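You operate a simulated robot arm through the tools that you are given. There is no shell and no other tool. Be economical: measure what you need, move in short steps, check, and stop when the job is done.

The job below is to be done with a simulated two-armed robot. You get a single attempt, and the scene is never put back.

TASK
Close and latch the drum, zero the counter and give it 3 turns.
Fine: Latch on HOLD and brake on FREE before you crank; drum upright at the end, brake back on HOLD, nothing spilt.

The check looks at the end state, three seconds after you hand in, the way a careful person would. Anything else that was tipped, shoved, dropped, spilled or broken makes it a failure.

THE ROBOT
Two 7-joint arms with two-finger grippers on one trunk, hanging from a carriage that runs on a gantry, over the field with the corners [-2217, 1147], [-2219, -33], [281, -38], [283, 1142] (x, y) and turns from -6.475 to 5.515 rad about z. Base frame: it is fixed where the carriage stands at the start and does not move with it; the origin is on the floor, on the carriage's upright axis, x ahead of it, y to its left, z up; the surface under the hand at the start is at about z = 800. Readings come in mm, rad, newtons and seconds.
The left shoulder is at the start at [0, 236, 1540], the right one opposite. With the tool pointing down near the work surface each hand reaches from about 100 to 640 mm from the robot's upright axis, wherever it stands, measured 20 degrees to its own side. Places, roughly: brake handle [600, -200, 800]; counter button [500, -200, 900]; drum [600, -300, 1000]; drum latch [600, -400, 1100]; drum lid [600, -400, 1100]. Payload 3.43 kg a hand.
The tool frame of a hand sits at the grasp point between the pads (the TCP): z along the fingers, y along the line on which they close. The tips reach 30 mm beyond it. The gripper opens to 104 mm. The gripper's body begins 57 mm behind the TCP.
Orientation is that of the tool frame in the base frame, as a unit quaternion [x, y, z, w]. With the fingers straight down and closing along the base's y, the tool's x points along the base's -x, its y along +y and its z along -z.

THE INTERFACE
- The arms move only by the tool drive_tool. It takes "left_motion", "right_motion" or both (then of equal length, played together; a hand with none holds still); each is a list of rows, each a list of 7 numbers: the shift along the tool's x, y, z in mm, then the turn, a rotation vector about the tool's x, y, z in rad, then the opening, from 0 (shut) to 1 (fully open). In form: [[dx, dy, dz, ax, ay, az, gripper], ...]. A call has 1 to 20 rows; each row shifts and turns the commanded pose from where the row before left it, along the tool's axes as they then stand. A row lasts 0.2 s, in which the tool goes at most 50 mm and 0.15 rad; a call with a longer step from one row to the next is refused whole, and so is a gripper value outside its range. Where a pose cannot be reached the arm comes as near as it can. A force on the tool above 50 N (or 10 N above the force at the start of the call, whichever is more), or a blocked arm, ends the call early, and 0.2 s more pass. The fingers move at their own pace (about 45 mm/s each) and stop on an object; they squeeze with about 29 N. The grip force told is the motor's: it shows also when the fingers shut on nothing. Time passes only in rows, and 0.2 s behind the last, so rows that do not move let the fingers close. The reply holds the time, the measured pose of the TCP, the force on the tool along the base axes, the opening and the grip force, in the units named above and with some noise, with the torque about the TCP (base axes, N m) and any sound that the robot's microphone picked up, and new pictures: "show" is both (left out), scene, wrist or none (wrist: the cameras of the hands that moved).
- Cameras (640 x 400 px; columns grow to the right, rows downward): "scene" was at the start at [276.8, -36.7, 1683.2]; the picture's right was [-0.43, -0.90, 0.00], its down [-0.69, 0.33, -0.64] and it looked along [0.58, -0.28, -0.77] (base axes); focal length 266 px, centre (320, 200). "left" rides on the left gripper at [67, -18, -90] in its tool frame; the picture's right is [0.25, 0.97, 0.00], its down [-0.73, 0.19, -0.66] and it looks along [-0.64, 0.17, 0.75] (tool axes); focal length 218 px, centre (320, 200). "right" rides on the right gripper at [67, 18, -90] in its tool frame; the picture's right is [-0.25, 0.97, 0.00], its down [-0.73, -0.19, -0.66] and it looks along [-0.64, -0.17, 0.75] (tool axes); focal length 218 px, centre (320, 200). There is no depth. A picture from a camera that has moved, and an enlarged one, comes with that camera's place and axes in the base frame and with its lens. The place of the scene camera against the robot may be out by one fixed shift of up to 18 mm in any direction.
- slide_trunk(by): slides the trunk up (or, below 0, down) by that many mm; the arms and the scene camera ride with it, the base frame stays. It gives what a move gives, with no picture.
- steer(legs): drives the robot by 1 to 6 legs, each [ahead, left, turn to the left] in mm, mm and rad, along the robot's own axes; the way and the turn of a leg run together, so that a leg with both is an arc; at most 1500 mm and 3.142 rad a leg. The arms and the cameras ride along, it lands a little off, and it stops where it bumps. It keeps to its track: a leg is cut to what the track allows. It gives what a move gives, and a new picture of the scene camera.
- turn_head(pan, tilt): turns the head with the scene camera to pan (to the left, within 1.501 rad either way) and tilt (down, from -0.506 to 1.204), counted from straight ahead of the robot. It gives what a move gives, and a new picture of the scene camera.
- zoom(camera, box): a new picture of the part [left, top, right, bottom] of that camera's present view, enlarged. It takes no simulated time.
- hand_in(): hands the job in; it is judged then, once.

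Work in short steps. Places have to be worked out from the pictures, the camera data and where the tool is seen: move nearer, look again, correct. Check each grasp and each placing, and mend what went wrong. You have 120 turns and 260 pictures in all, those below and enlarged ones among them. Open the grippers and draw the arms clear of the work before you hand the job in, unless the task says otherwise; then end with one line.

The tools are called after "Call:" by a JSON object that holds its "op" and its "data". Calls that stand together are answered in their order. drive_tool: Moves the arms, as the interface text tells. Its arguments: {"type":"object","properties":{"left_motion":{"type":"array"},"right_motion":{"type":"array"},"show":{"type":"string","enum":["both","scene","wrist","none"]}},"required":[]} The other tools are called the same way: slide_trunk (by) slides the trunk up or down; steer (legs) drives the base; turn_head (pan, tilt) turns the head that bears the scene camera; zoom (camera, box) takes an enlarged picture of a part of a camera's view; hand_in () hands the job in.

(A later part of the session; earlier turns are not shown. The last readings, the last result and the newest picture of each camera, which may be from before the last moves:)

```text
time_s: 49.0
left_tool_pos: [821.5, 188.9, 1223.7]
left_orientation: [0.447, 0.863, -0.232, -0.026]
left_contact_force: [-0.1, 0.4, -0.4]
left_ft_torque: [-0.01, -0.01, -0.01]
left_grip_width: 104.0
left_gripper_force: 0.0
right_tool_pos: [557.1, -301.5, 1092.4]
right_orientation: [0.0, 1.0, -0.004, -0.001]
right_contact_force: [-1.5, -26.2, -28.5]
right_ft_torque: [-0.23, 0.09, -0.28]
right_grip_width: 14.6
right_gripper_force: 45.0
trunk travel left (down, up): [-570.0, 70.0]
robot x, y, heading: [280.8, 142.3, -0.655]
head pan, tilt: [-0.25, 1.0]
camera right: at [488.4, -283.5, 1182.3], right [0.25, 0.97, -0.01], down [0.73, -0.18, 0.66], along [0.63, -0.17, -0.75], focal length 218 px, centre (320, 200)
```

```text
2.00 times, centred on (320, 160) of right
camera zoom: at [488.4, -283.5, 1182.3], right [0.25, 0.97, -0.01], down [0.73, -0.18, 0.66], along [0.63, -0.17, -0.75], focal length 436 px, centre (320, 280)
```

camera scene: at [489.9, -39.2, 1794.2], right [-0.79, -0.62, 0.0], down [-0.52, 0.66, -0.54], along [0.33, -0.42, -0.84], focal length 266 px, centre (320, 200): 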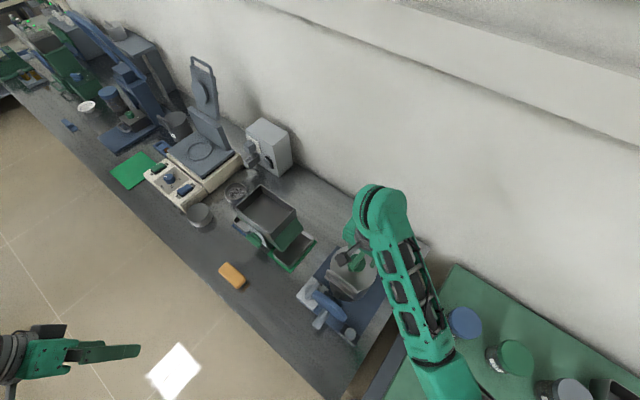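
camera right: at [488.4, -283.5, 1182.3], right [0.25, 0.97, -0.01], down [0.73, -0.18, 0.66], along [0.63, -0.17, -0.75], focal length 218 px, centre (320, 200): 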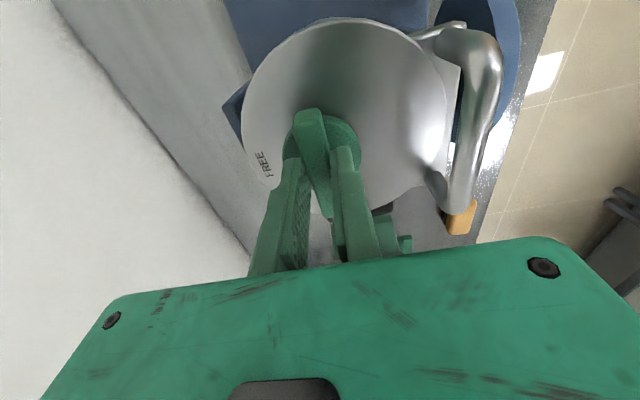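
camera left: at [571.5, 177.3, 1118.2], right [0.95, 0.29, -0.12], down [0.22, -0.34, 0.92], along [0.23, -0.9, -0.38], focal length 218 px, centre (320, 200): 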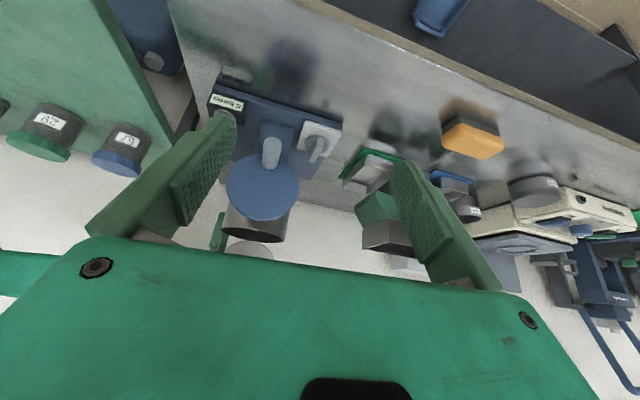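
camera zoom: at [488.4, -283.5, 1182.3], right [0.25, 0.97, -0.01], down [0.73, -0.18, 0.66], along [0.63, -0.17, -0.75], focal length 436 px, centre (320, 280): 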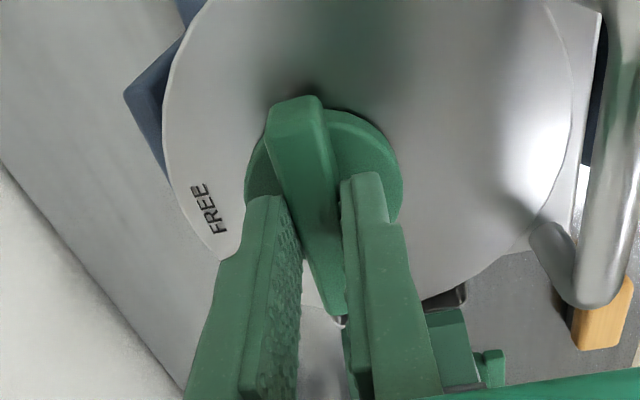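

The lever now points at HOLD. I release and lift, then check.

Call:
{"op": "drive_tool", "data": {"right_motion": [[0, 0, 0, 0, 0, 0, 0.4], [0, 0, 0, 0, 0, 0, 0.4], [0, 0, 0, 0, 0, 0, 0.4], [0, 0, -20, 0, 0, 0, 0.4], [0, 0, -20, 0, 0, 0, 0.4], [0, 0, -30, 0, 0, 0, 0.4], [15, 0, -30, 0, 0, 0, 0.4]]}}

Call:
{"op": "zoom", "data": {"camera": "right", "box": [200, 0, 440, 200]}}

```text
time_s: 50.6
left_tool_pos: [822.4, 190.0, 1225.0]
left_orientation: [0.448, 0.863, -0.231, -0.026]
left_contact_force: [0.3, 0.1, -0.5]
left_ft_torque: [0.04, 0.03, -0.01]
left_grip_width: 104.1
left_gripper_force: 0.0
right_tool_pos: [546.0, -298.5, 1193.7]
right_orientation: [0.0, 1.0, -0.002, 0.0]
right_contact_force: [0.4, 0.3, -0.2]
right_ft_torque: [-0.01, -0.02, -0.01]
right_grip_width: 41.9
right_gripper_force: 0.1
trunk travel left (down, up): [-570.0, 70.0]
robot x, y, heading: [281.2, 141.3, -0.65]
head pan, tilt: [-0.25, 1.0]
camera scene: at [489.9, -39.2, 1794.2], right [-0.79, -0.62, 0.0], down [-0.52, 0.66, -0.54], along [0.33, -0.42, -0.84], focal length 266 px, centre (320, 200)
camera right: at [476.3, -279.8, 1282.9], right [0.25, 0.97, 0.0], down [0.73, -0.19, 0.66], along [0.64, -0.17, -0.75], focal length 218 px, centre (320, 200)
```

scene: 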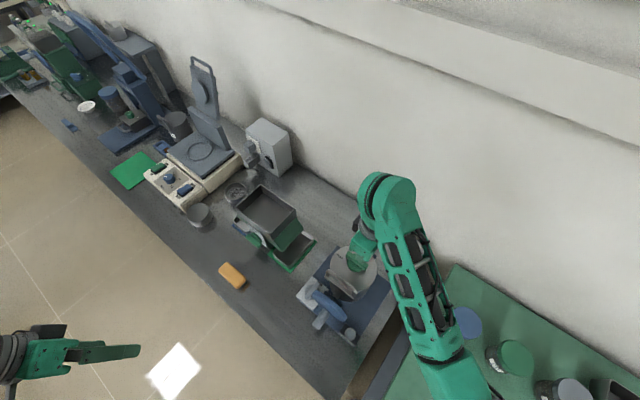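
right: 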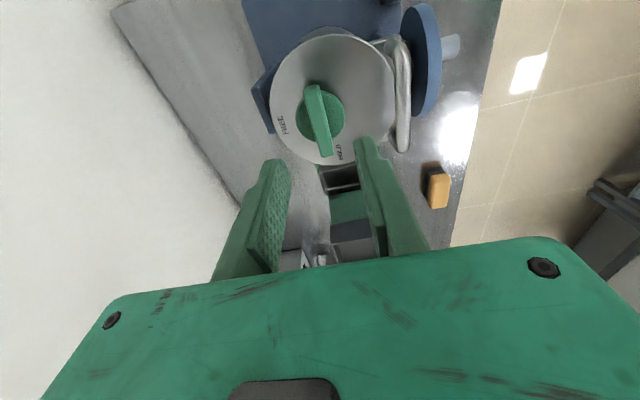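

```text
2.00 times, centred on (320, 100) of right
camera zoom: at [476.3, -279.8, 1282.9], right [0.25, 0.97, 0.0], down [0.73, -0.19, 0.66], along [0.64, -0.17, -0.75], focal length 436 px, centre (320, 400)
```

zoom: 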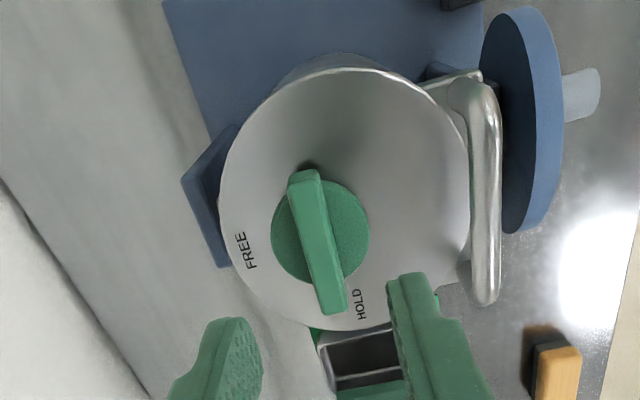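

The lever points along +x, but the HOLD label centre is about 14° further counter-clockwise. I regrip and turn a bit more, until it meets its stop or the label.

Call:
{"op": "drive_tool", "data": {"right_motion": [[-7, 0, 30, 0, 0, 0, 0.35], [-7, 0, 30, 0, 0, 0, 0.35], [0, 0, 25, 0, 0, 0, 0.35], [0, 0, 16, 0, 0, 0, 0.35], [0, 0, 0, 0, 0, 0, 0.2], [0, 0, 0, 0, 0, 0, 0.05], [0, 0, 0, 0, 0, 0, 0.05], [0, 0, 0, 0, 0, 0, 0.05]], "show": "none"}}

Call:
{"op": "drive_tool", "data": {"right_motion": [[0, 0, 0, 0, 0, -0.1, 0.05], [0, 0, 0, 0, 0, -0.1, 0.05], [0, 0, 0, 0, 0, -0.06, 0.05]], "show": "wrist"}}

Call:
{"op": "zoom", "data": {"camera": "right", "box": [200, 60, 440, 260]}}

```text
time_s: 52.4
left_tool_pos: [822.2, 188.8, 1224.0]
left_orientation: [0.447, 0.863, -0.232, -0.026]
left_contact_force: [0.4, 0.1, -0.7]
left_ft_torque: [-0.04, 0.02, 0.0]
left_grip_width: 103.9
left_gripper_force: 0.2
right_tool_pos: [556.6, -301.7, 1091.4]
right_orientation: [0.0, 1.0, -0.004, 0.0]
right_contact_force: [4.0, -20.2, -14.5]
right_ft_torque: [-0.25, -0.44, -0.14]
right_grip_width: 14.8
right_gripper_force: 44.9
trunk travel left (down, up): [-570.0, 70.0]
robot x, y, heading: [279.8, 141.2, -0.659]
head pan, tilt: [-0.25, 1.0]
```

```text
time_s: 53.2
left_tool_pos: [821.3, 188.4, 1224.0]
left_orientation: [0.447, 0.863, -0.233, -0.026]
left_contact_force: [-0.1, 0.4, 1.0]
left_ft_torque: [-0.01, -0.02, 0.0]
left_grip_width: 103.9
left_gripper_force: 0.0
right_tool_pos: [556.7, -302.3, 1093.3]
right_orientation: [-0.129, 0.992, -0.004, -0.001]
right_contact_force: [-6.5, -18.1, -0.7]
right_ft_torque: [0.02, 0.8, -1.53]
right_grip_width: 20.1
right_gripper_force: 44.9
trunk travel left (down, up): [-570.0, 70.0]
robot x, y, heading: [279.6, 144.8, -0.651]
head pan, tilt: [-0.25, 1.0]
camera right: at [485.4, -301.4, 1182.7], right [0.0, 1.0, -0.01], down [0.75, 0.01, 0.66], along [0.66, 0.0, -0.75], focal length 218 px, centre (320, 200)
```

right: 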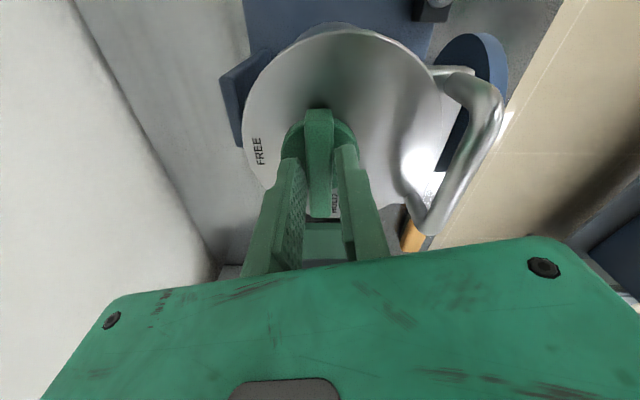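

```text
2.00 times, centred on (320, 160) of right
camera zoom: at [485.4, -301.4, 1182.7], right [0.0, 1.0, -0.01], down [0.75, 0.01, 0.66], along [0.66, 0.0, -0.75], focal length 436 px, centre (320, 280)
```

zoom: 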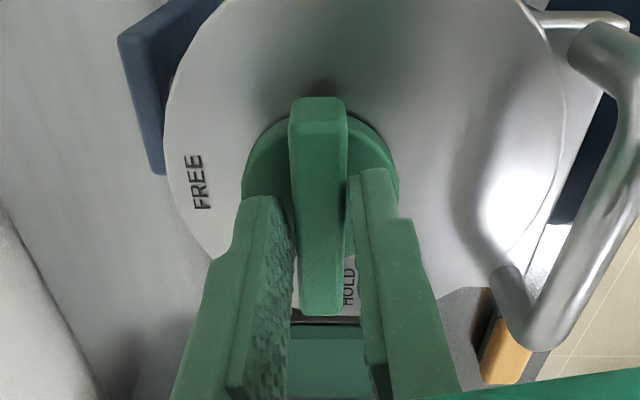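

The lever did not follow (1.5 N m, pads forced apart), so +x is its stop: the latch is on HOLD. I let go and lift clear.

Call:
{"op": "drive_tool", "data": {"right_motion": [[0, 0, 0, 0, 0, 0.13, 0.2], [0, 0, 0, 0, 0, 0.13, 0.4], [0, 0, 0, 0, 0, 0, 0.4], [0, 0, -25, 0, 0, 0, 0.4], [0, 0, -30, 0, 0, 0, 0.4], [15, 0, -30, 0, 0, 0, 0.4], [15, 0, -30, 0, 0, 0, 0.4]], "show": "wrist"}}

Call:
{"op": "zoom", "data": {"camera": "right", "box": [200, 0, 440, 200]}}

```text
time_s: 54.8
left_tool_pos: [821.5, 191.3, 1224.4]
left_orientation: [0.447, 0.864, -0.232, -0.026]
left_contact_force: [0.2, -1.6, -0.3]
left_ft_torque: [-0.02, 0.02, 0.02]
left_grip_width: 104.1
left_gripper_force: 0.0
right_tool_pos: [528.1, -298.0, 1208.3]
right_orientation: [-0.001, 1.0, -0.002, 0.001]
right_contact_force: [0.7, 0.5, 0.6]
right_ft_torque: [-0.01, 0.0, 0.01]
right_grip_width: 41.4
right_gripper_force: 0.0
trunk travel left (down, up): [-570.0, 70.0]
robot x, y, heading: [276.9, 142.6, -0.652]
head pan, tilt: [-0.25, 1.0]
camera right: at [459.6, -280.2, 1296.8], right [0.25, 0.97, 0.0], down [0.73, -0.19, 0.66], along [0.64, -0.17, -0.75], focal length 218 px, centre (320, 200)
```

right: 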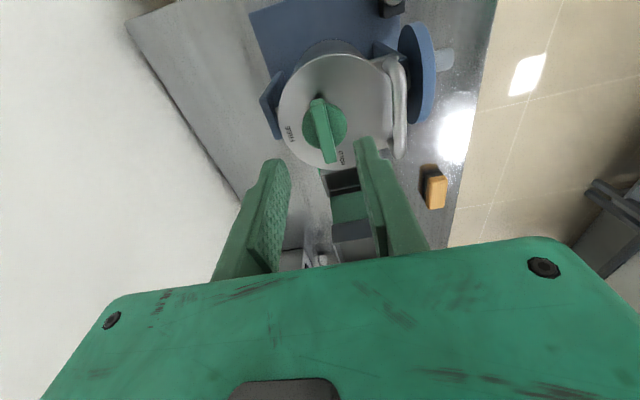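

```text
2.00 times, centred on (320, 100) of right
camera zoom: at [459.6, -280.2, 1296.8], right [0.25, 0.97, 0.0], down [0.73, -0.19, 0.66], along [0.64, -0.17, -0.75], focal length 436 px, centre (320, 400)
```

zoom: 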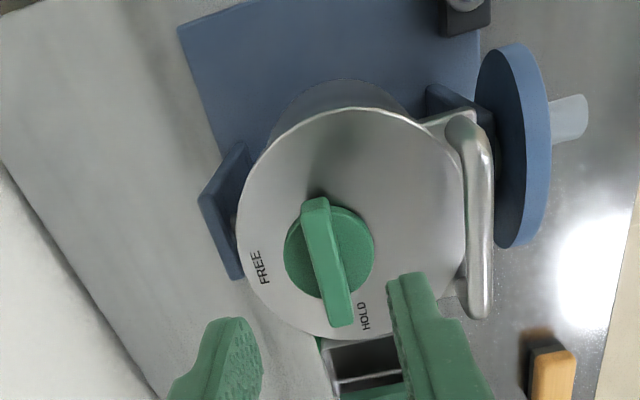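

Latch lever is square on its stop at HOLD. Now the brake: check what the left camera sees.

Call:
{"op": "zoom", "data": {"camera": "left", "box": [0, 0, 640, 400]}}

Call:
{"op": "zoom", "data": {"camera": "scene", "box": [280, 230, 400, 350]}}

```text
1.00 times, centred on (320, 200) of left (not enlarged: the box is as wide or as high as the picture)
camera zoom: at [791.4, 268.4, 1301.0], right [0.58, 0.68, -0.45], down [0.75, -0.23, 0.62], along [0.32, -0.7, -0.64], focal length 218 px, centre (320, 200)
```

zoom: 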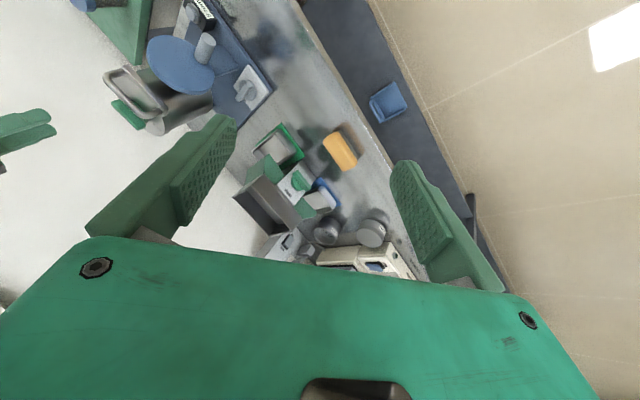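

```text
3.33 times, centred on (340, 290) of scene
camera zoom: at [489.9, -39.2, 1794.1], right [-0.79, -0.62, 0.0], down [-0.52, 0.66, -0.54], along [0.33, -0.42, -0.84], focal length 887 px, centre (253, -100)
```

zoom: 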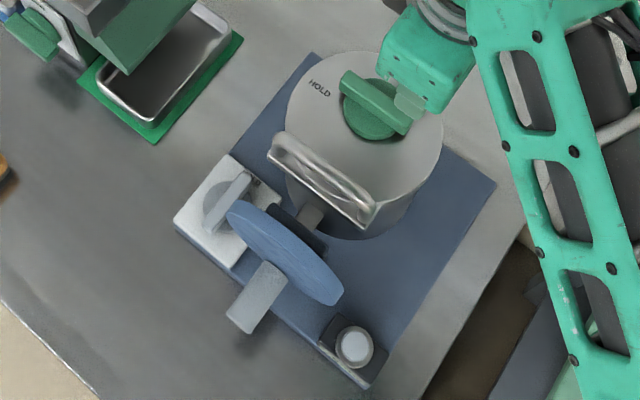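

Zoom on the brake from both cameras.

Call:
{"op": "zoom", "data": {"camera": "left", "box": [200, 50, 290, 120]}}

Call:
{"op": "zoom", "data": {"camera": "scene", "box": [310, 268, 350, 308]}}

```text
5.71 times, centred on (245, 85) of left
camera zoom: at [791.4, 268.4, 1301.0], right [0.58, 0.68, -0.45], down [0.75, -0.23, 0.62], along [0.32, -0.7, -0.64], focal length 1247 px, centre (749, 857)
```

zoom: 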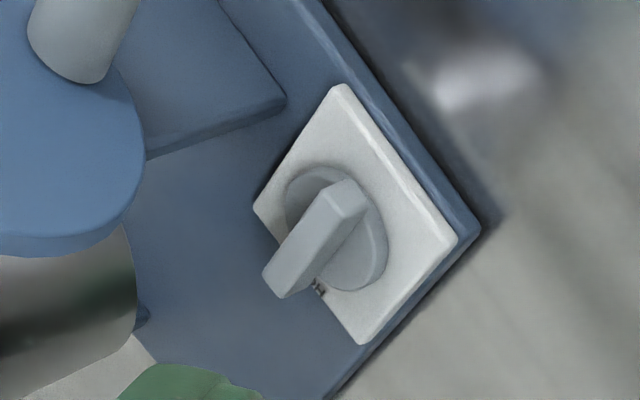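

```text
10.00 times, centred on (330, 288) of scene
camera zoom: at [489.9, -39.2, 1794.1], right [-0.79, -0.62, 0.0], down [-0.52, 0.66, -0.54], along [0.33, -0.42, -0.84], focal length 2662 px, centre (220, -680)
```

zoom: 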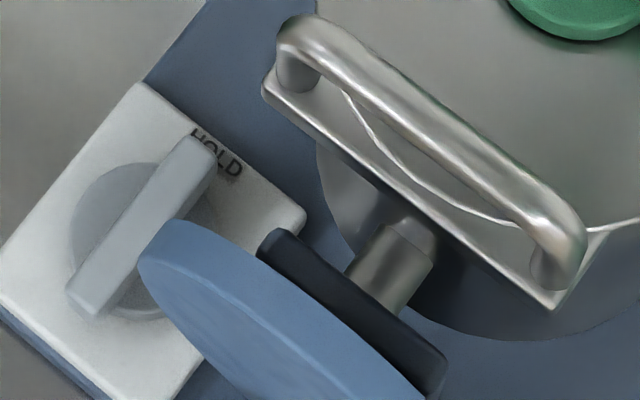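

The brake lever points to HOLD (-y). I need to find where FREE is.

Call:
{"op": "zoom", "data": {"camera": "left", "box": [230, 62, 275, 102]}}

Call:
{"op": "zoom", "data": {"camera": "scene", "box": [306, 276, 334, 310]}}

```text
10.00 times, centred on (252, 82) of left
camera zoom: at [791.4, 268.4, 1301.0], right [0.58, 0.68, -0.45], down [0.75, -0.23, 0.62], along [0.32, -0.7, -0.64], focal length 2183 px, centre (995, 1380)
```

zoom: 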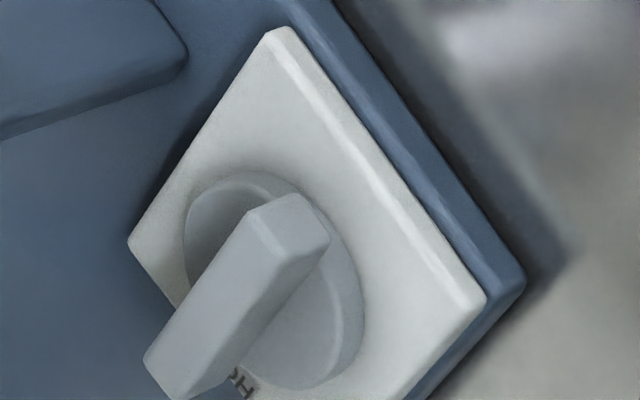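

```text
11.76 times, centred on (320, 293) of scene
camera zoom: at [489.9, -39.2, 1794.1], right [-0.79, -0.62, 0.0], down [-0.52, 0.66, -0.54], along [0.33, -0.42, -0.84], focal length 3131 px, centre (320, -894)
```

zoom: 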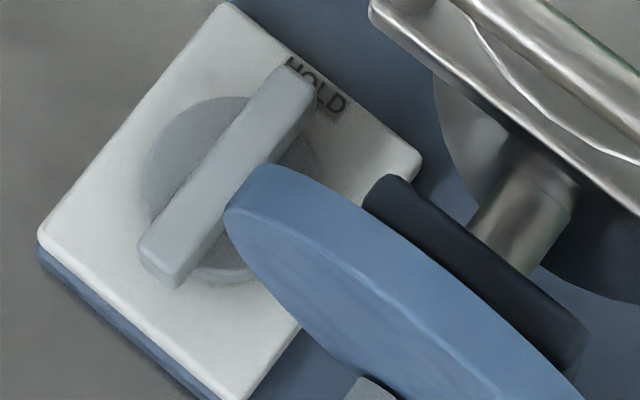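

No FREE label is visible yet; I bring the left camera close, above and in front of the brake, with the hand upright at yaw -90°.

Call:
{"op": "drive_tool", "data": {"left_motion": [[0, 0, 0, -0.11, 0.042, 0, 1], [0, 0, 0, -0.11, 0.042, 0, 1], [0, 0, 0, -0.11, 0.042, 0, 1], [0, 0, 0, -0.11, 0.042, 0, 1], [0, 0, 0, 0, 0, 0.132, 1], [0, 0, 0, 0, 0, 0.132, 1], [0, 0, 0, 0, 0, 0.132, 1], [0, 0, 0, 0, 0, 0.132, 1], [0, 0, 0, 0, 0, 0.132, 1], [-36, -25, 16, 0, 0, 0, 1], [-36, -25, 16, 0, 0, 0, 1], [-36, -25, 16, 0, 0, 0, 1], [-36, -25, 16, 0, 0, 0, 1], [-36, -25, 16, 0, 0, 0, 1], [-36, -25, 16, 0, 0, 0, 1], [-30, -24, 10, 0, 0, 0, 1]], "show": "wrist"}}

Call:
{"op": "zoom", "data": {"camera": "left", "box": [200, 0, 440, 170]}}

```text
time_s: 58.2
left_tool_pos: [637.5, -46.2, 1118.1]
left_orientation: [0.722, 0.691, 0.0, 0.0]
left_contact_force: [-0.1, -0.4, -0.3]
left_ft_torque: [0.02, 0.0, 0.01]
left_grip_width: 104.2
left_gripper_force: 0.1
right_tool_pos: [529.4, -298.0, 1207.4]
right_orientation: [0.0, 1.0, -0.003, 0.001]
right_contact_force: [-0.1, -1.2, -1.3]
right_ft_torque: [-0.02, -0.02, -0.01]
right_grip_width: 41.5
right_gripper_force: 0.1
trunk travel left (down, up): [-570.0, 70.0]
robot x, y, heading: [279.9, 142.5, -0.656]
head pan, tilt: [-0.25, 1.0]
camera left: at [622.6, 22.6, 1206.9], right [0.98, 0.21, 0.0], down [0.16, -0.74, 0.66], along [0.14, -0.64, -0.75], focal length 218 px, centre (320, 200)
```

left: 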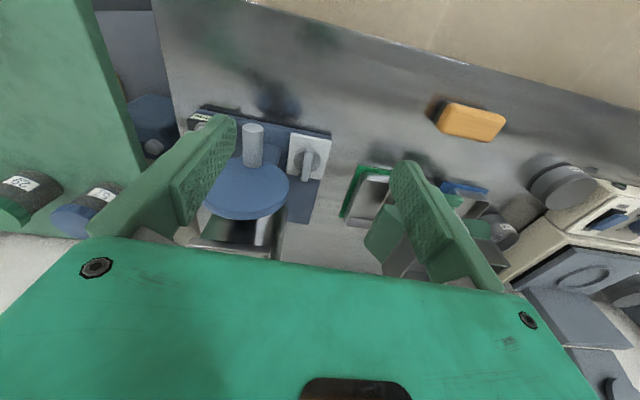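

```text
2.35 times, centred on (320, 85) of left
camera zoom: at [622.6, 22.6, 1206.9], right [0.98, 0.21, 0.0], down [0.16, -0.74, 0.66], along [0.14, -0.64, -0.75], focal length 514 px, centre (320, 471)
```

zoom: 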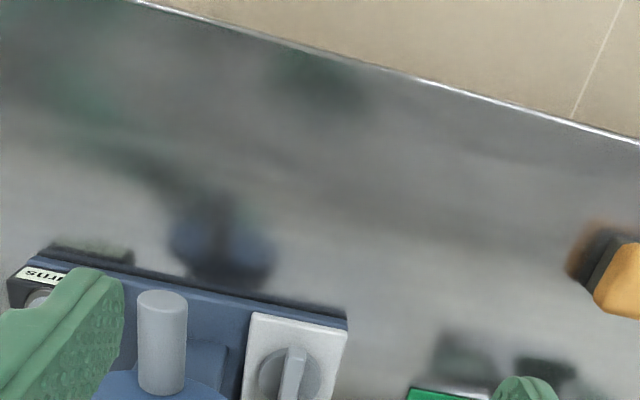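

Call:
{"op": "zoom", "data": {"camera": "left", "box": [270, 120, 350, 200]}}

Call:
{"op": "drive_tool", "data": {"left_motion": [[-30, 10, -20, 0, 0, 0, 1], [-30, 10, -20, 0, 0, 0, 1], [-30, 10, -10, 0, 0, 0, 1]], "show": "wrist"}}

Call:
{"op": "zoom", "data": {"camera": "left", "box": [250, 30, 350, 120]}}

```text
5.00 times, centred on (310, 160) of left
camera zoom: at [622.6, 22.6, 1206.9], right [0.98, 0.21, 0.0], down [0.16, -0.74, 0.66], along [0.14, -0.64, -0.75], focal length 1091 px, centre (370, 400)
```

zoom: 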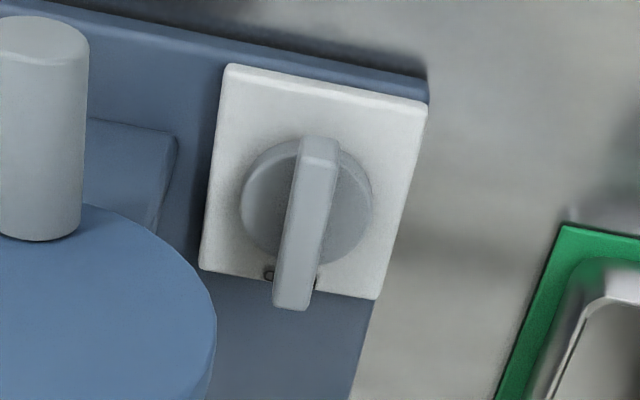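

```text
time_s: 59.0
left_tool_pos: [665.6, -138.3, 1169.7]
left_orientation: [0.723, 0.691, 0.001, 0.001]
left_contact_force: [0.0, -0.4, -0.5]
left_ft_torque: [-0.01, 0.01, 0.03]
left_grip_width: 104.1
left_gripper_force: 0.0
right_tool_pos: [528.4, -298.6, 1207.8]
right_orientation: [0.0, 1.0, -0.003, 0.001]
right_contact_force: [-0.1, 0.0, -0.2]
right_ft_torque: [-0.02, 0.0, -0.03]
right_grip_width: 41.4
right_gripper_force: 0.1
trunk travel left (down, up): [-570.0, 70.0]
robot x, y, heading: [277.3, 138.3, -0.654]
head pan, tilt: [-0.25, 1.0]
camera left: at [650.5, -70.5, 1259.3], right [0.98, 0.21, 0.0], down [0.16, -0.74, 0.66], along [0.14, -0.64, -0.75], focal length 218 px, centre (320, 200)
```

left: 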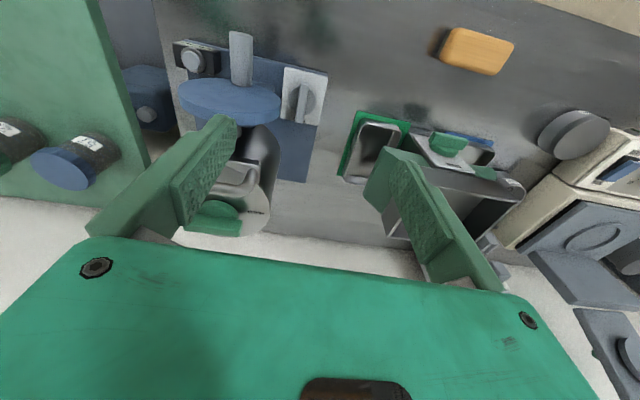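

```text
4.44 times, centred on (300, 75) of left
camera zoom: at [650.5, -70.5, 1259.3], right [0.98, 0.21, 0.0], down [0.16, -0.74, 0.66], along [0.14, -0.64, -0.75], focal length 970 px, centre (409, 756)
```

zoom: 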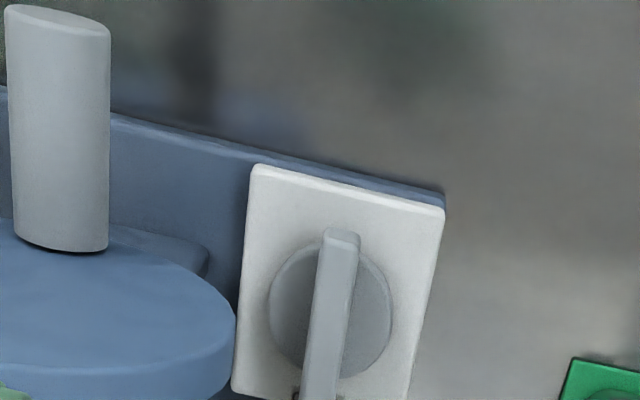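

I move the left camera directly over the brake for a plan view of the block.

Call:
{"op": "drive_tool", "data": {"left_motion": [[-30, -8, 0, 0, 0, 0, 1], [-30, -8, 0, 0, 0, 0, 1], [-30, -8, 0, 0, 0, 0, 1]], "show": "wrist"}}

Call:
{"op": "zoom", "data": {"camera": "left", "box": [260, 0, 360, 80]}}

```text
time_s: 59.8
left_tool_pos: [635.3, -226.3, 1167.8]
left_orientation: [0.722, 0.692, 0.002, 0.001]
left_contact_force: [0.3, 0.2, -0.6]
left_ft_torque: [-0.03, -0.01, -0.01]
left_grip_width: 103.9
left_gripper_force: 0.1
right_tool_pos: [528.3, -298.5, 1208.8]
right_orientation: [0.0, 1.0, -0.002, 0.002]
right_contact_force: [-0.2, 0.5, 0.0]
right_ft_torque: [0.02, 0.01, -0.02]
right_grip_width: 41.7
right_gripper_force: 0.0
trunk travel left (down, up): [-570.0, 70.0]
robot x, y, heading: [279.3, 141.6, -0.655]
head pan, tilt: [-0.25, 1.0]
camera left: at [621.3, -159.4, 1257.7], right [0.98, 0.21, 0.0], down [0.16, -0.74, 0.66], along [0.14, -0.64, -0.75], focal length 218 px, centre (320, 200)
```

left: 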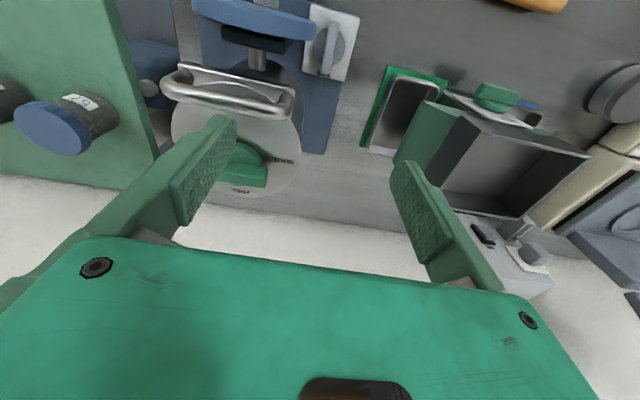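

```text
5.00 times, centred on (310, 40) of left
camera zoom: at [621.3, -159.4, 1257.7], right [0.98, 0.21, 0.0], down [0.16, -0.74, 0.66], along [0.14, -0.64, -0.75], focal length 1091 px, centre (370, 1000)
```

zoom: 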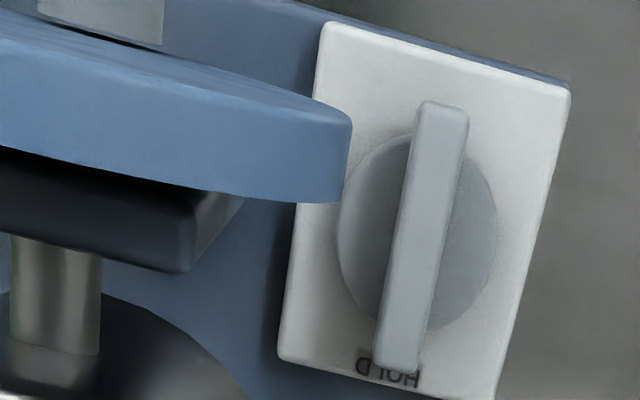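

The HOLD label lies under the lever's -y end; the FREE label isn't visible. Lever: centre ≈[646, -200], tip [648, -235], top z≈845. The wheel blocks a straight grip, so I'll push the lever with an open finger from the free +x side using the right hand. First the left hand withdraws to watch.

Call:
{"op": "drive_tool", "data": {"left_motion": [[40, 8, 0, 0, 0, 0, 1], [40, 8, -5, 0, 0, 0, 1], [40, 10, 10, 0, 0, 0, 1], [40, 10, 10, 0, 0, 0, 1], [40, 10, 10, 0, 0, 0, 1], [40, 10, 10, 0, 0, 0, 1]], "show": "none"}}

Call:
{"op": "drive_tool", "data": {"right_motion": [[-30, 25, 0, 0, 0, 0, 1], [-30, 25, 0, 0, 0, 0, 1], [-30, 25, 0, 0, 0, 0, 1], [-30, 25, 0, 0, 0, 0, 1], [-25, 27, 0, 0, 0, 0, 1]]}}

```text
time_s: 61.2
left_tool_pos: [700.3, 11.7, 1132.6]
left_orientation: [0.723, 0.691, 0.001, 0.0]
left_contact_force: [0.0, -1.0, 0.3]
left_ft_torque: [0.03, -0.03, -0.03]
left_grip_width: 104.1
left_gripper_force: 0.0
right_tool_pos: [529.0, -298.6, 1207.7]
right_orientation: [0.001, 1.0, -0.002, 0.0]
right_contact_force: [0.2, 0.6, -0.4]
right_ft_torque: [0.02, 0.01, 0.02]
right_grip_width: 41.7
right_gripper_force: 0.1
trunk travel left (down, up): [-570.0, 70.0]
robot x, y, heading: [279.7, 139.2, -0.656]
head pan, tilt: [-0.25, 1.0]
```

```text
time_s: 62.4
left_tool_pos: [700.3, 10.1, 1133.8]
left_orientation: [0.722, 0.692, 0.0, 0.001]
left_contact_force: [-1.6, 0.3, 0.7]
left_ft_torque: [0.02, 0.01, 0.04]
left_grip_width: 104.0
left_gripper_force: 0.0
right_tool_pos: [673.7, -171.4, 1206.2]
right_orientation: [-0.001, 1.0, -0.002, 0.0]
right_contact_force: [-0.5, 0.3, -0.1]
right_ft_torque: [-0.03, -0.02, -0.02]
right_grip_width: 104.1
right_gripper_force: 0.1
trunk travel left (down, up): [-570.0, 70.0]
robot x, y, heading: [279.4, 141.3, -0.652]
head pan, tilt: [-0.25, 1.0]
camera scene: at [490.0, -39.2, 1794.2], right [-0.79, -0.62, 0.0], down [-0.52, 0.66, -0.54], along [0.33, -0.42, -0.84], focal length 266 px, centre (320, 200)
camera right: at [605.0, -153.6, 1295.9], right [0.25, 0.97, 0.0], down [0.73, -0.19, 0.66], along [0.64, -0.17, -0.75], focal length 218 px, centre (320, 200)
```

scene: 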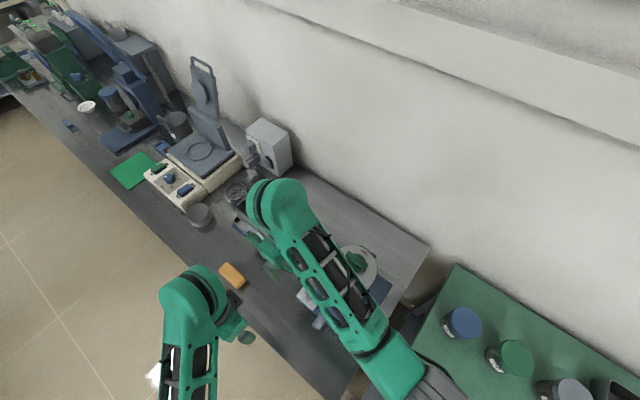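
right: 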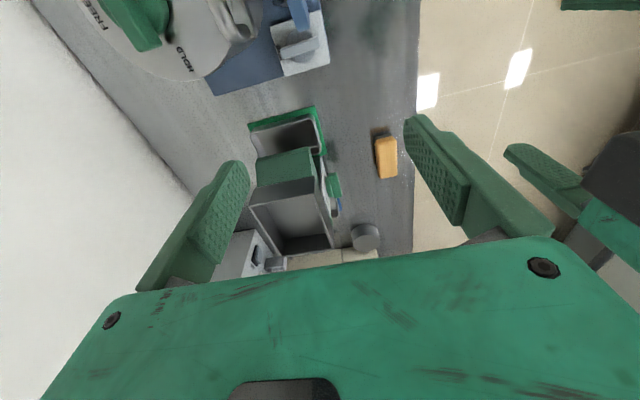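

Feeder begins at x≈760, so x≈673 is a free corridor. I lower in stages and check arm clearance via the scene and left cameras.

Call:
{"op": "drive_tool", "data": {"right_motion": [[0, 0, 40, 0, 0, 0, 1], [0, 0, 40, 0, 0, 0, 1], [0, 0, 40, 0, 0, 0, 1], [0, 0, 40, 0, 0, 0, 1], [0, 0, 40, 0, 0, 0, 1], [0, 0, 30, 0, 0, 0, 1]]}}

Call:
{"op": "zoom", "data": {"camera": "left", "box": [0, 0, 640, 400]}}

```text
time_s: 63.8
left_tool_pos: [700.3, 11.7, 1132.3]
left_orientation: [0.722, 0.692, -0.001, 0.001]
left_contact_force: [0.6, 0.8, 0.4]
left_ft_torque: [0.0, -0.01, -0.01]
left_grip_width: 104.0
left_gripper_force: 0.0
right_tool_pos: [674.6, -170.2, 976.3]
right_orientation: [0.0, 1.0, -0.002, 0.002]
right_contact_force: [0.3, 0.6, 1.0]
right_ft_torque: [-0.03, 0.02, 0.0]
right_grip_width: 103.9
right_gripper_force: 0.1
trunk travel left (down, up): [-570.0, 70.0]
robot x, y, heading: [280.4, 140.3, -0.653]
head pan, tilt: [-0.25, 1.0]
camera scene: at [489.9, -39.2, 1794.2], right [-0.79, -0.62, 0.0], down [-0.52, 0.66, -0.54], along [0.33, -0.42, -0.84], focal length 266 px, centre (320, 200)
camera right: at [605.6, -152.5, 1065.8], right [0.25, 0.97, 0.0], down [0.73, -0.19, 0.66], along [0.64, -0.17, -0.75], focal length 218 px, centre (320, 200)
```

scene: 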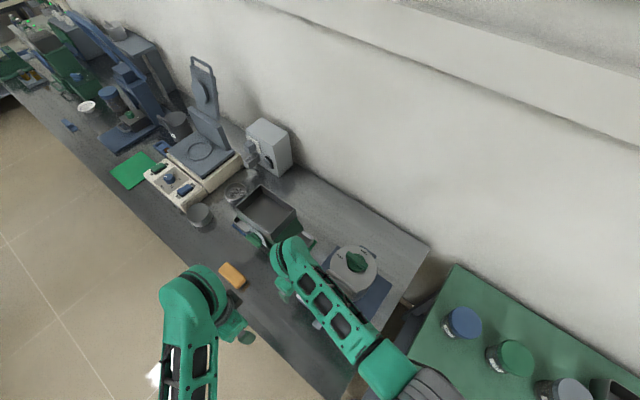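
right: 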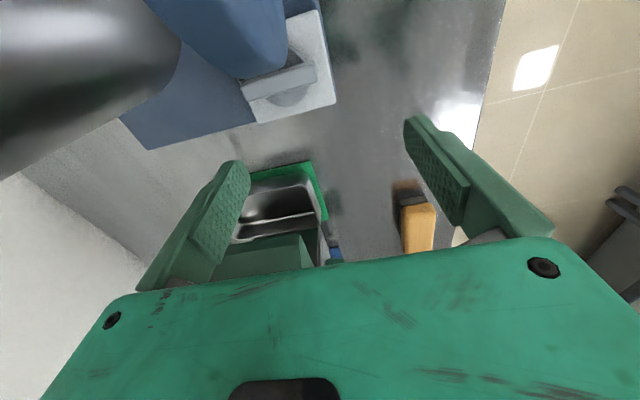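

```text
1.00 times, centred on (320, 200) of left (not enlarged: the box is as wide or as high as the picture)
camera zoom: at [686.5, 78.7, 1222.0], right [0.98, 0.21, 0.0], down [0.16, -0.74, 0.66], along [0.14, -0.64, -0.75], focal length 218 px, centre (320, 200)
```

zoom: 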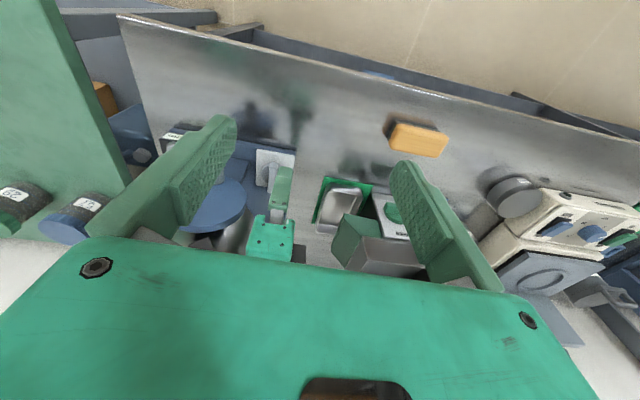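

The right hand's camera would come near the wheel if lowered straight. I close the fingers and roll the hand 35° so that it leans in from the +y side.

Call:
{"op": "drive_tool", "data": {"right_motion": [[0, 0, 0, 0.15, 0, 0, 0.5], [0, 0, 0, 0.15, 0, 0, 0], [0, 0, 0, 0.15, 0, 0, 0], [0, 0, 0, 0.15, 0, 0, 0], [0, 0, 0, 0, 0, 0, 0], [0, 0, 0, 0, 0, 0, 0]], "show": "wrist"}}

Call:
{"op": "zoom", "data": {"camera": "left", "box": [100, 60, 420, 280]}}

```text
time_s: 65.2
left_tool_pos: [701.3, 12.4, 1132.2]
left_orientation: [0.722, 0.692, 0.003, 0.0]
left_contact_force: [12.7, 33.9, 3.0]
left_ft_torque: [-2.33, 0.95, -0.01]
left_grip_width: 104.2
left_gripper_force: 0.1
right_tool_pos: [671.0, -173.6, 976.7]
right_orientation: [0.001, 0.955, -0.297, -0.002]
right_contact_force: [0.3, -0.3, -0.7]
right_ft_torque: [-0.02, 0.03, 0.04]
right_grip_width: 0.0
right_gripper_force: 18.0
trunk travel left (down, up): [-570.0, 70.0]
robot x, y, heading: [284.2, 143.9, -0.654]
head pan, tilt: [-0.25, 1.0]
camera right: at [603.2, -107.4, 1039.1], right [0.25, 0.8, -0.55], down [0.73, 0.21, 0.65], along [0.63, -0.57, -0.53], focal length 218 px, centre (320, 200)
```

right: 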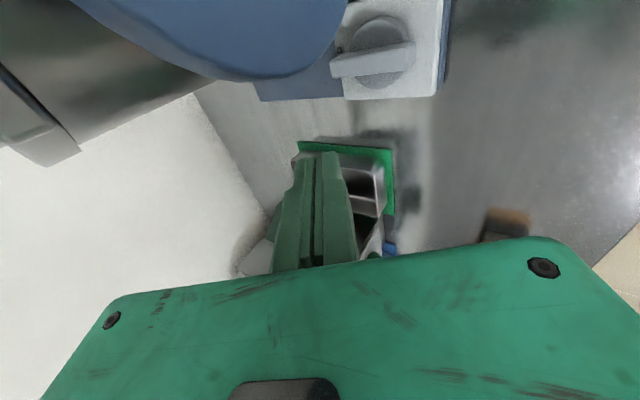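

```text
1.82 times, centred on (260, 170) of left
camera zoom: at [687.3, 79.7, 1221.7], right [0.98, 0.21, 0.0], down [0.16, -0.74, 0.66], along [0.14, -0.64, -0.76], focal length 397 px, centre (429, 254)
```

zoom: 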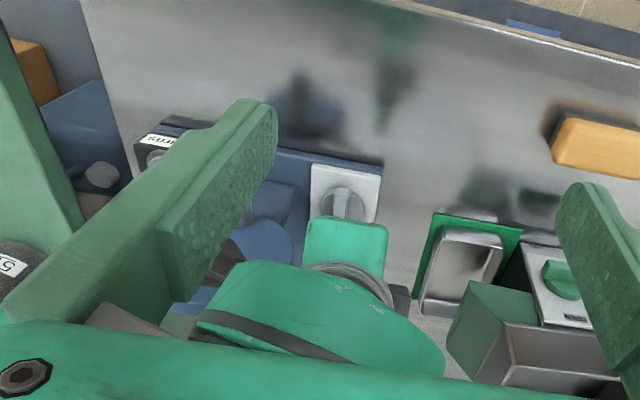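

The right wrist touches the left hand (34 N on it). I draw the left hand back and away.

Call:
{"op": "drive_tool", "data": {"left_motion": [[20, 10, 0, 0, 0, 0, 1], [30, 15, -20, 0, 0, 0, 1], [35, 15, -20, 0, 0, 0, 1], [40, 10, 0, 0, 0, 0, 1], [40, 10, 0, 0, 0, 0, 1]], "show": "wrist"}}

```text
time_s: 66.4
left_tool_pos: [768.7, 176.2, 1172.8]
left_orientation: [0.723, 0.691, 0.0, 0.001]
left_contact_force: [0.8, 1.0, 0.9]
left_ft_torque: [0.03, -0.02, 0.02]
left_grip_width: 103.9
left_gripper_force: 0.1
right_tool_pos: [672.4, -172.1, 977.1]
right_orientation: [0.001, 0.955, -0.298, 0.001]
right_contact_force: [-0.7, 0.5, -0.2]
right_ft_torque: [0.04, 0.0, -0.02]
right_grip_width: 0.1
right_gripper_force: 29.2
trunk travel left (down, up): [-570.0, 70.0]
robot x, y, heading: [282.2, 141.4, -0.653]
head pan, tilt: [-0.25, 1.0]
camera left: at [754.7, 242.3, 1261.8], right [0.98, 0.21, 0.0], down [0.16, -0.74, 0.66], along [0.14, -0.64, -0.75], focal length 218 px, centre (320, 200)
```

left: 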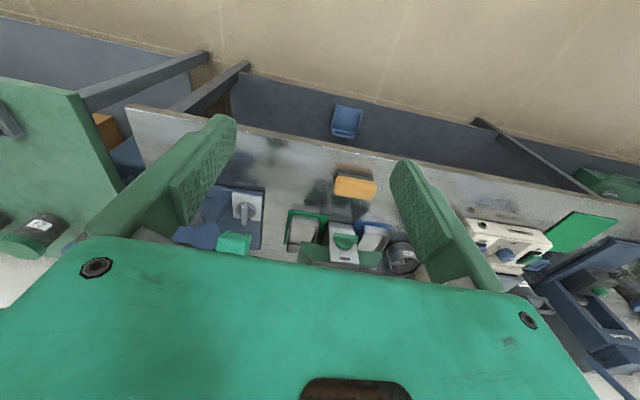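

Clear. I bring the closed fingertip down to the +x side of the lever's -y end (tip ≈ [676, -226, 836]).

Call:
{"op": "drive_tool", "data": {"right_motion": [[-4, 9, 29, 0, 0, 0, 0], [0, 9, 29, 0, 0, 0, 0], [0, 9, 29, 0, 0, 0, 0], [0, 9, 29, 0, 0, 0, 0]]}}

Call:
{"op": "zoom", "data": {"camera": "left", "box": [170, 160, 300, 260]}}

Call:
{"op": "zoom", "data": {"camera": "right", "box": [160, 0, 480, 200]}}

```text
time_s: 67.4
left_tool_pos: [768.5, 173.4, 1171.9]
left_orientation: [0.722, 0.692, 0.001, 0.001]
left_contact_force: [-0.4, 0.1, 0.3]
left_ft_torque: [0.02, -0.01, 0.0]
left_grip_width: 104.0
left_gripper_force: 0.0
right_tool_pos: [663.9, -195.5, 920.6]
right_orientation: [0.0, 0.955, -0.298, 0.002]
right_contact_force: [-0.1, 1.1, -0.1]
right_ft_torque: [0.01, 0.0, -0.02]
right_grip_width: 0.2
right_gripper_force: 29.1
right hand out of reach, approached as far as the arm can: row 2, 3, 4
trunk travel left (down, up): [-570.0, 70.0]
robot x, y, heading: [280.2, 137.5, -0.651]
head pan, tilt: [-0.25, 1.0]
camera scene: at [490.1, -39.2, 1794.3], right [-0.79, -0.62, 0.0], down [-0.52, 0.66, -0.54], along [0.33, -0.42, -0.84], focal length 266 px, centre (320, 200)
camera right: at [594.8, -129.8, 984.4], right [0.25, 0.8, -0.55], down [0.73, 0.22, 0.65], along [0.64, -0.56, -0.52], focal length 218 px, centre (320, 200)
```

scene: 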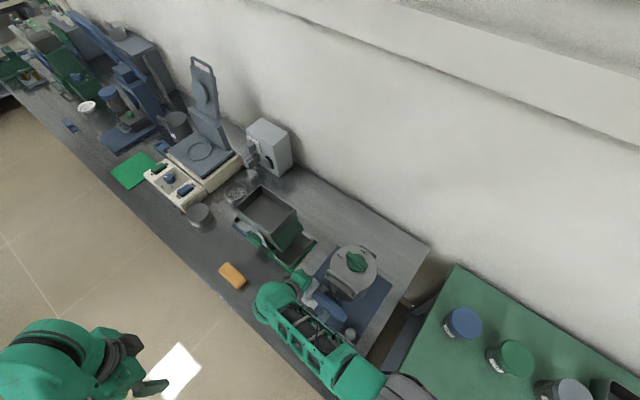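
right: 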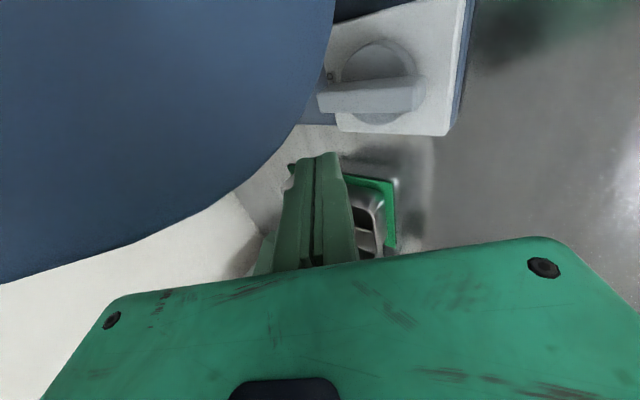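

```text
4.00 times, centred on (235, 210) of left
camera zoom: at [755.0, 241.8, 1261.9], right [0.98, 0.21, 0.0], down [0.16, -0.74, 0.66], along [0.14, -0.64, -0.75], focal length 873 px, centre (660, 160)
```

zoom: 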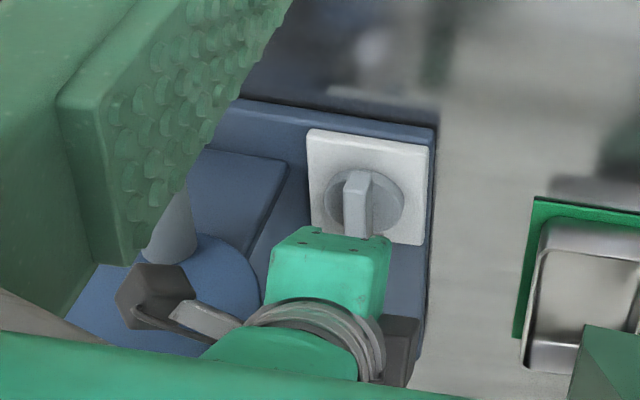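

```text
2.00 times, centred on (320, 100) of right
camera zoom: at [594.8, -129.8, 984.4], right [0.25, 0.8, -0.55], down [0.73, 0.22, 0.65], along [0.64, -0.56, -0.52], focal length 436 px, centre (320, 400)
```

zoom: 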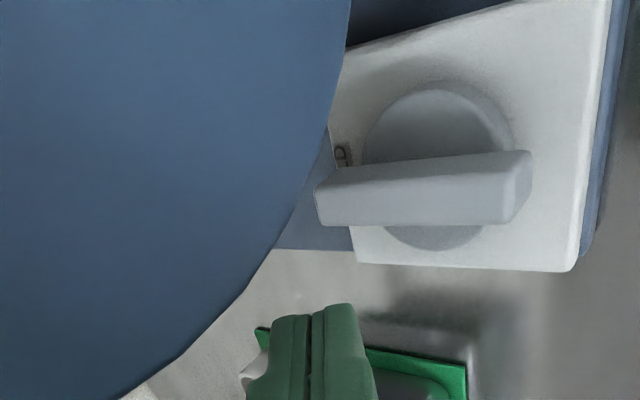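

The raised trunk limits low reach (and the wrist camera box passes close by the crank handle). I lift the right hand again, slide the trunk back down by 120, and keep some more +x.

Call:
{"op": "drive_tool", "data": {"right_motion": [[-5, -10, -25, 0, 0, 0, 0], [-5, -15, -35, 0, 0, 0, 0], [0, -15, -35, 0, 0, 0, 0], [0, -15, -35, 0, 0, 0, 0]], "show": "none"}}

Call:
{"op": "slide_trunk", "data": {"by": -110}}

```text
time_s: 68.4
left_tool_pos: [769.1, 174.3, 1173.0]
left_orientation: [0.722, 0.691, 0.001, 0.001]
left_contact_force: [-0.6, 0.5, -0.6]
left_ft_torque: [0.02, 0.01, 0.01]
left_grip_width: 104.1
left_gripper_force: 0.1
right_tool_pos: [669.5, -166.6, 1058.8]
right_orientation: [0.0, 0.954, -0.298, 0.0]
right_contact_force: [0.3, -0.3, -0.5]
right_ft_torque: [0.03, -0.03, -0.02]
right_grip_width: 0.0
right_gripper_force: 29.2
trunk travel left (down, up): [-570.0, 70.0]
robot x, y, heading: [280.7, 141.0, -0.657]
head pan, tilt: [-0.25, 1.0]
```

```text
time_s: 69.8
left_tool_pos: [768.4, 173.8, 1061.9]
left_orientation: [0.722, 0.692, 0.001, 0.001]
left_contact_force: [-0.1, -0.1, 0.1]
left_ft_torque: [0.02, -0.02, -0.01]
left_grip_width: 103.8
left_gripper_force: 0.1
right_tool_pos: [670.8, -167.9, 949.5]
right_orientation: [0.0, 0.955, -0.298, 0.0]
right_contact_force: [-0.2, 0.3, 0.0]
right_ft_torque: [0.02, -0.04, -0.01]
right_grip_width: 0.0
right_gripper_force: 29.4
trunk travel left (down, up): [-460.0, 180.0]
robot x, y, heading: [278.2, 141.4, -0.657]
head pan, tilt: [-0.25, 1.0]
```

Now down beside the lever end: target TCP [680, -209, 862].

Call:
{"op": "drive_tool", "data": {"right_motion": [[-5, 4, 24, 0, 0, 0, 0], [-4, 4, 24, 0, 0, 0, 0], [0, 4, 24, 0, 0, 0, 0], [0, 4, 23, 0, 0, 0, 0]]}}

Call:
{"op": "zoom", "data": {"camera": "left", "box": [150, 120, 310, 240]}}

Call:
{"op": "zoom", "data": {"camera": "right", "box": [200, 20, 480, 220]}}

```text
time_s: 70.8
left_tool_pos: [769.3, 173.1, 1062.1]
left_orientation: [0.722, 0.691, 0.0, 0.001]
left_contact_force: [-0.7, 0.2, -0.8]
left_ft_torque: [0.03, 0.02, 0.02]
left_grip_width: 103.8
left_gripper_force: 0.1
right_tool_pos: [680.1, -207.8, 861.1]
right_orientation: [0.0, 0.955, -0.297, 0.001]
right_contact_force: [-0.4, -0.2, 0.6]
right_ft_torque: [0.0, 0.04, -0.04]
right_grip_width: 0.0
right_gripper_force: 29.2
trunk travel left (down, up): [-460.0, 180.0]
robot x, y, heading: [278.7, 141.3, -0.656]
head pan, tilt: [-0.25, 1.0]
camera scene: at [490.0, -39.3, 1684.2], right [-0.79, -0.62, 0.0], down [-0.52, 0.66, -0.54], along [0.33, -0.42, -0.84], focal length 266 px, centre (320, 200)
camera right: at [611.0, -142.6, 924.5], right [0.25, 0.8, -0.55], down [0.73, 0.22, 0.65], along [0.64, -0.56, -0.53], focal length 218 px, centre (320, 200)
```

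scene: 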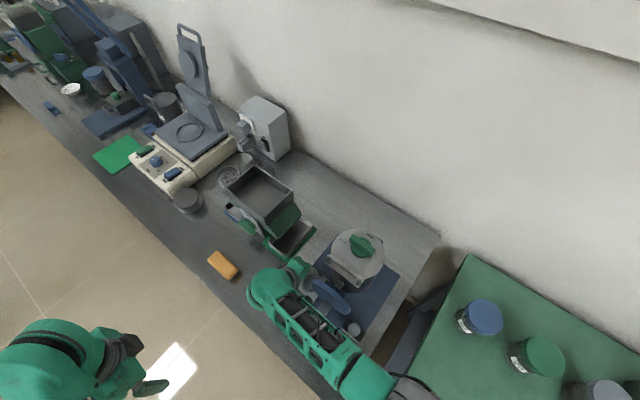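
right: 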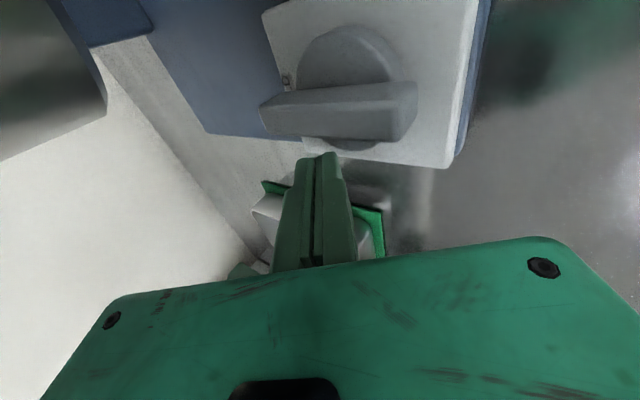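

```text
3.33 times, centred on (230, 180) of left
camera zoom: at [754.7, 241.6, 1151.8], right [0.98, 0.21, 0.0], down [0.16, -0.74, 0.66], along [0.14, -0.64, -0.75], focal length 728 px, centre (620, 267)
```

zoom: 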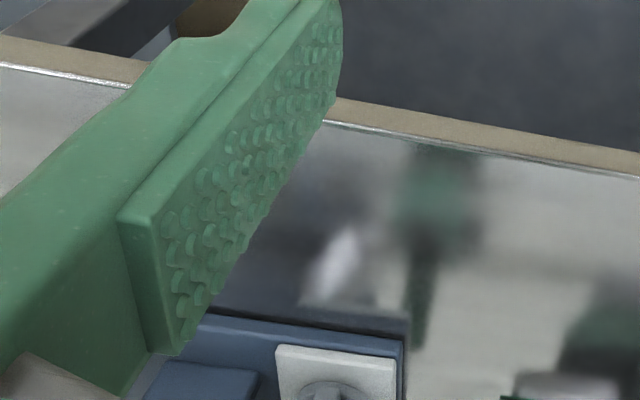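

```text
2.00 times, centred on (340, 120) of right
camera zoom: at [611.0, -142.6, 924.5], right [0.25, 0.8, -0.55], down [0.73, 0.22, 0.65], along [0.64, -0.56, -0.53], focal length 436 px, centre (280, 360)
```

zoom: 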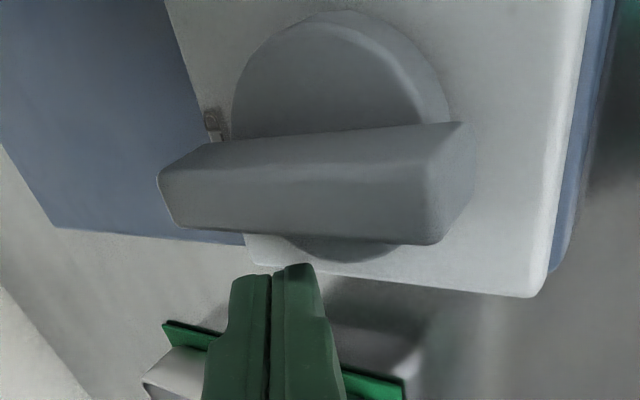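

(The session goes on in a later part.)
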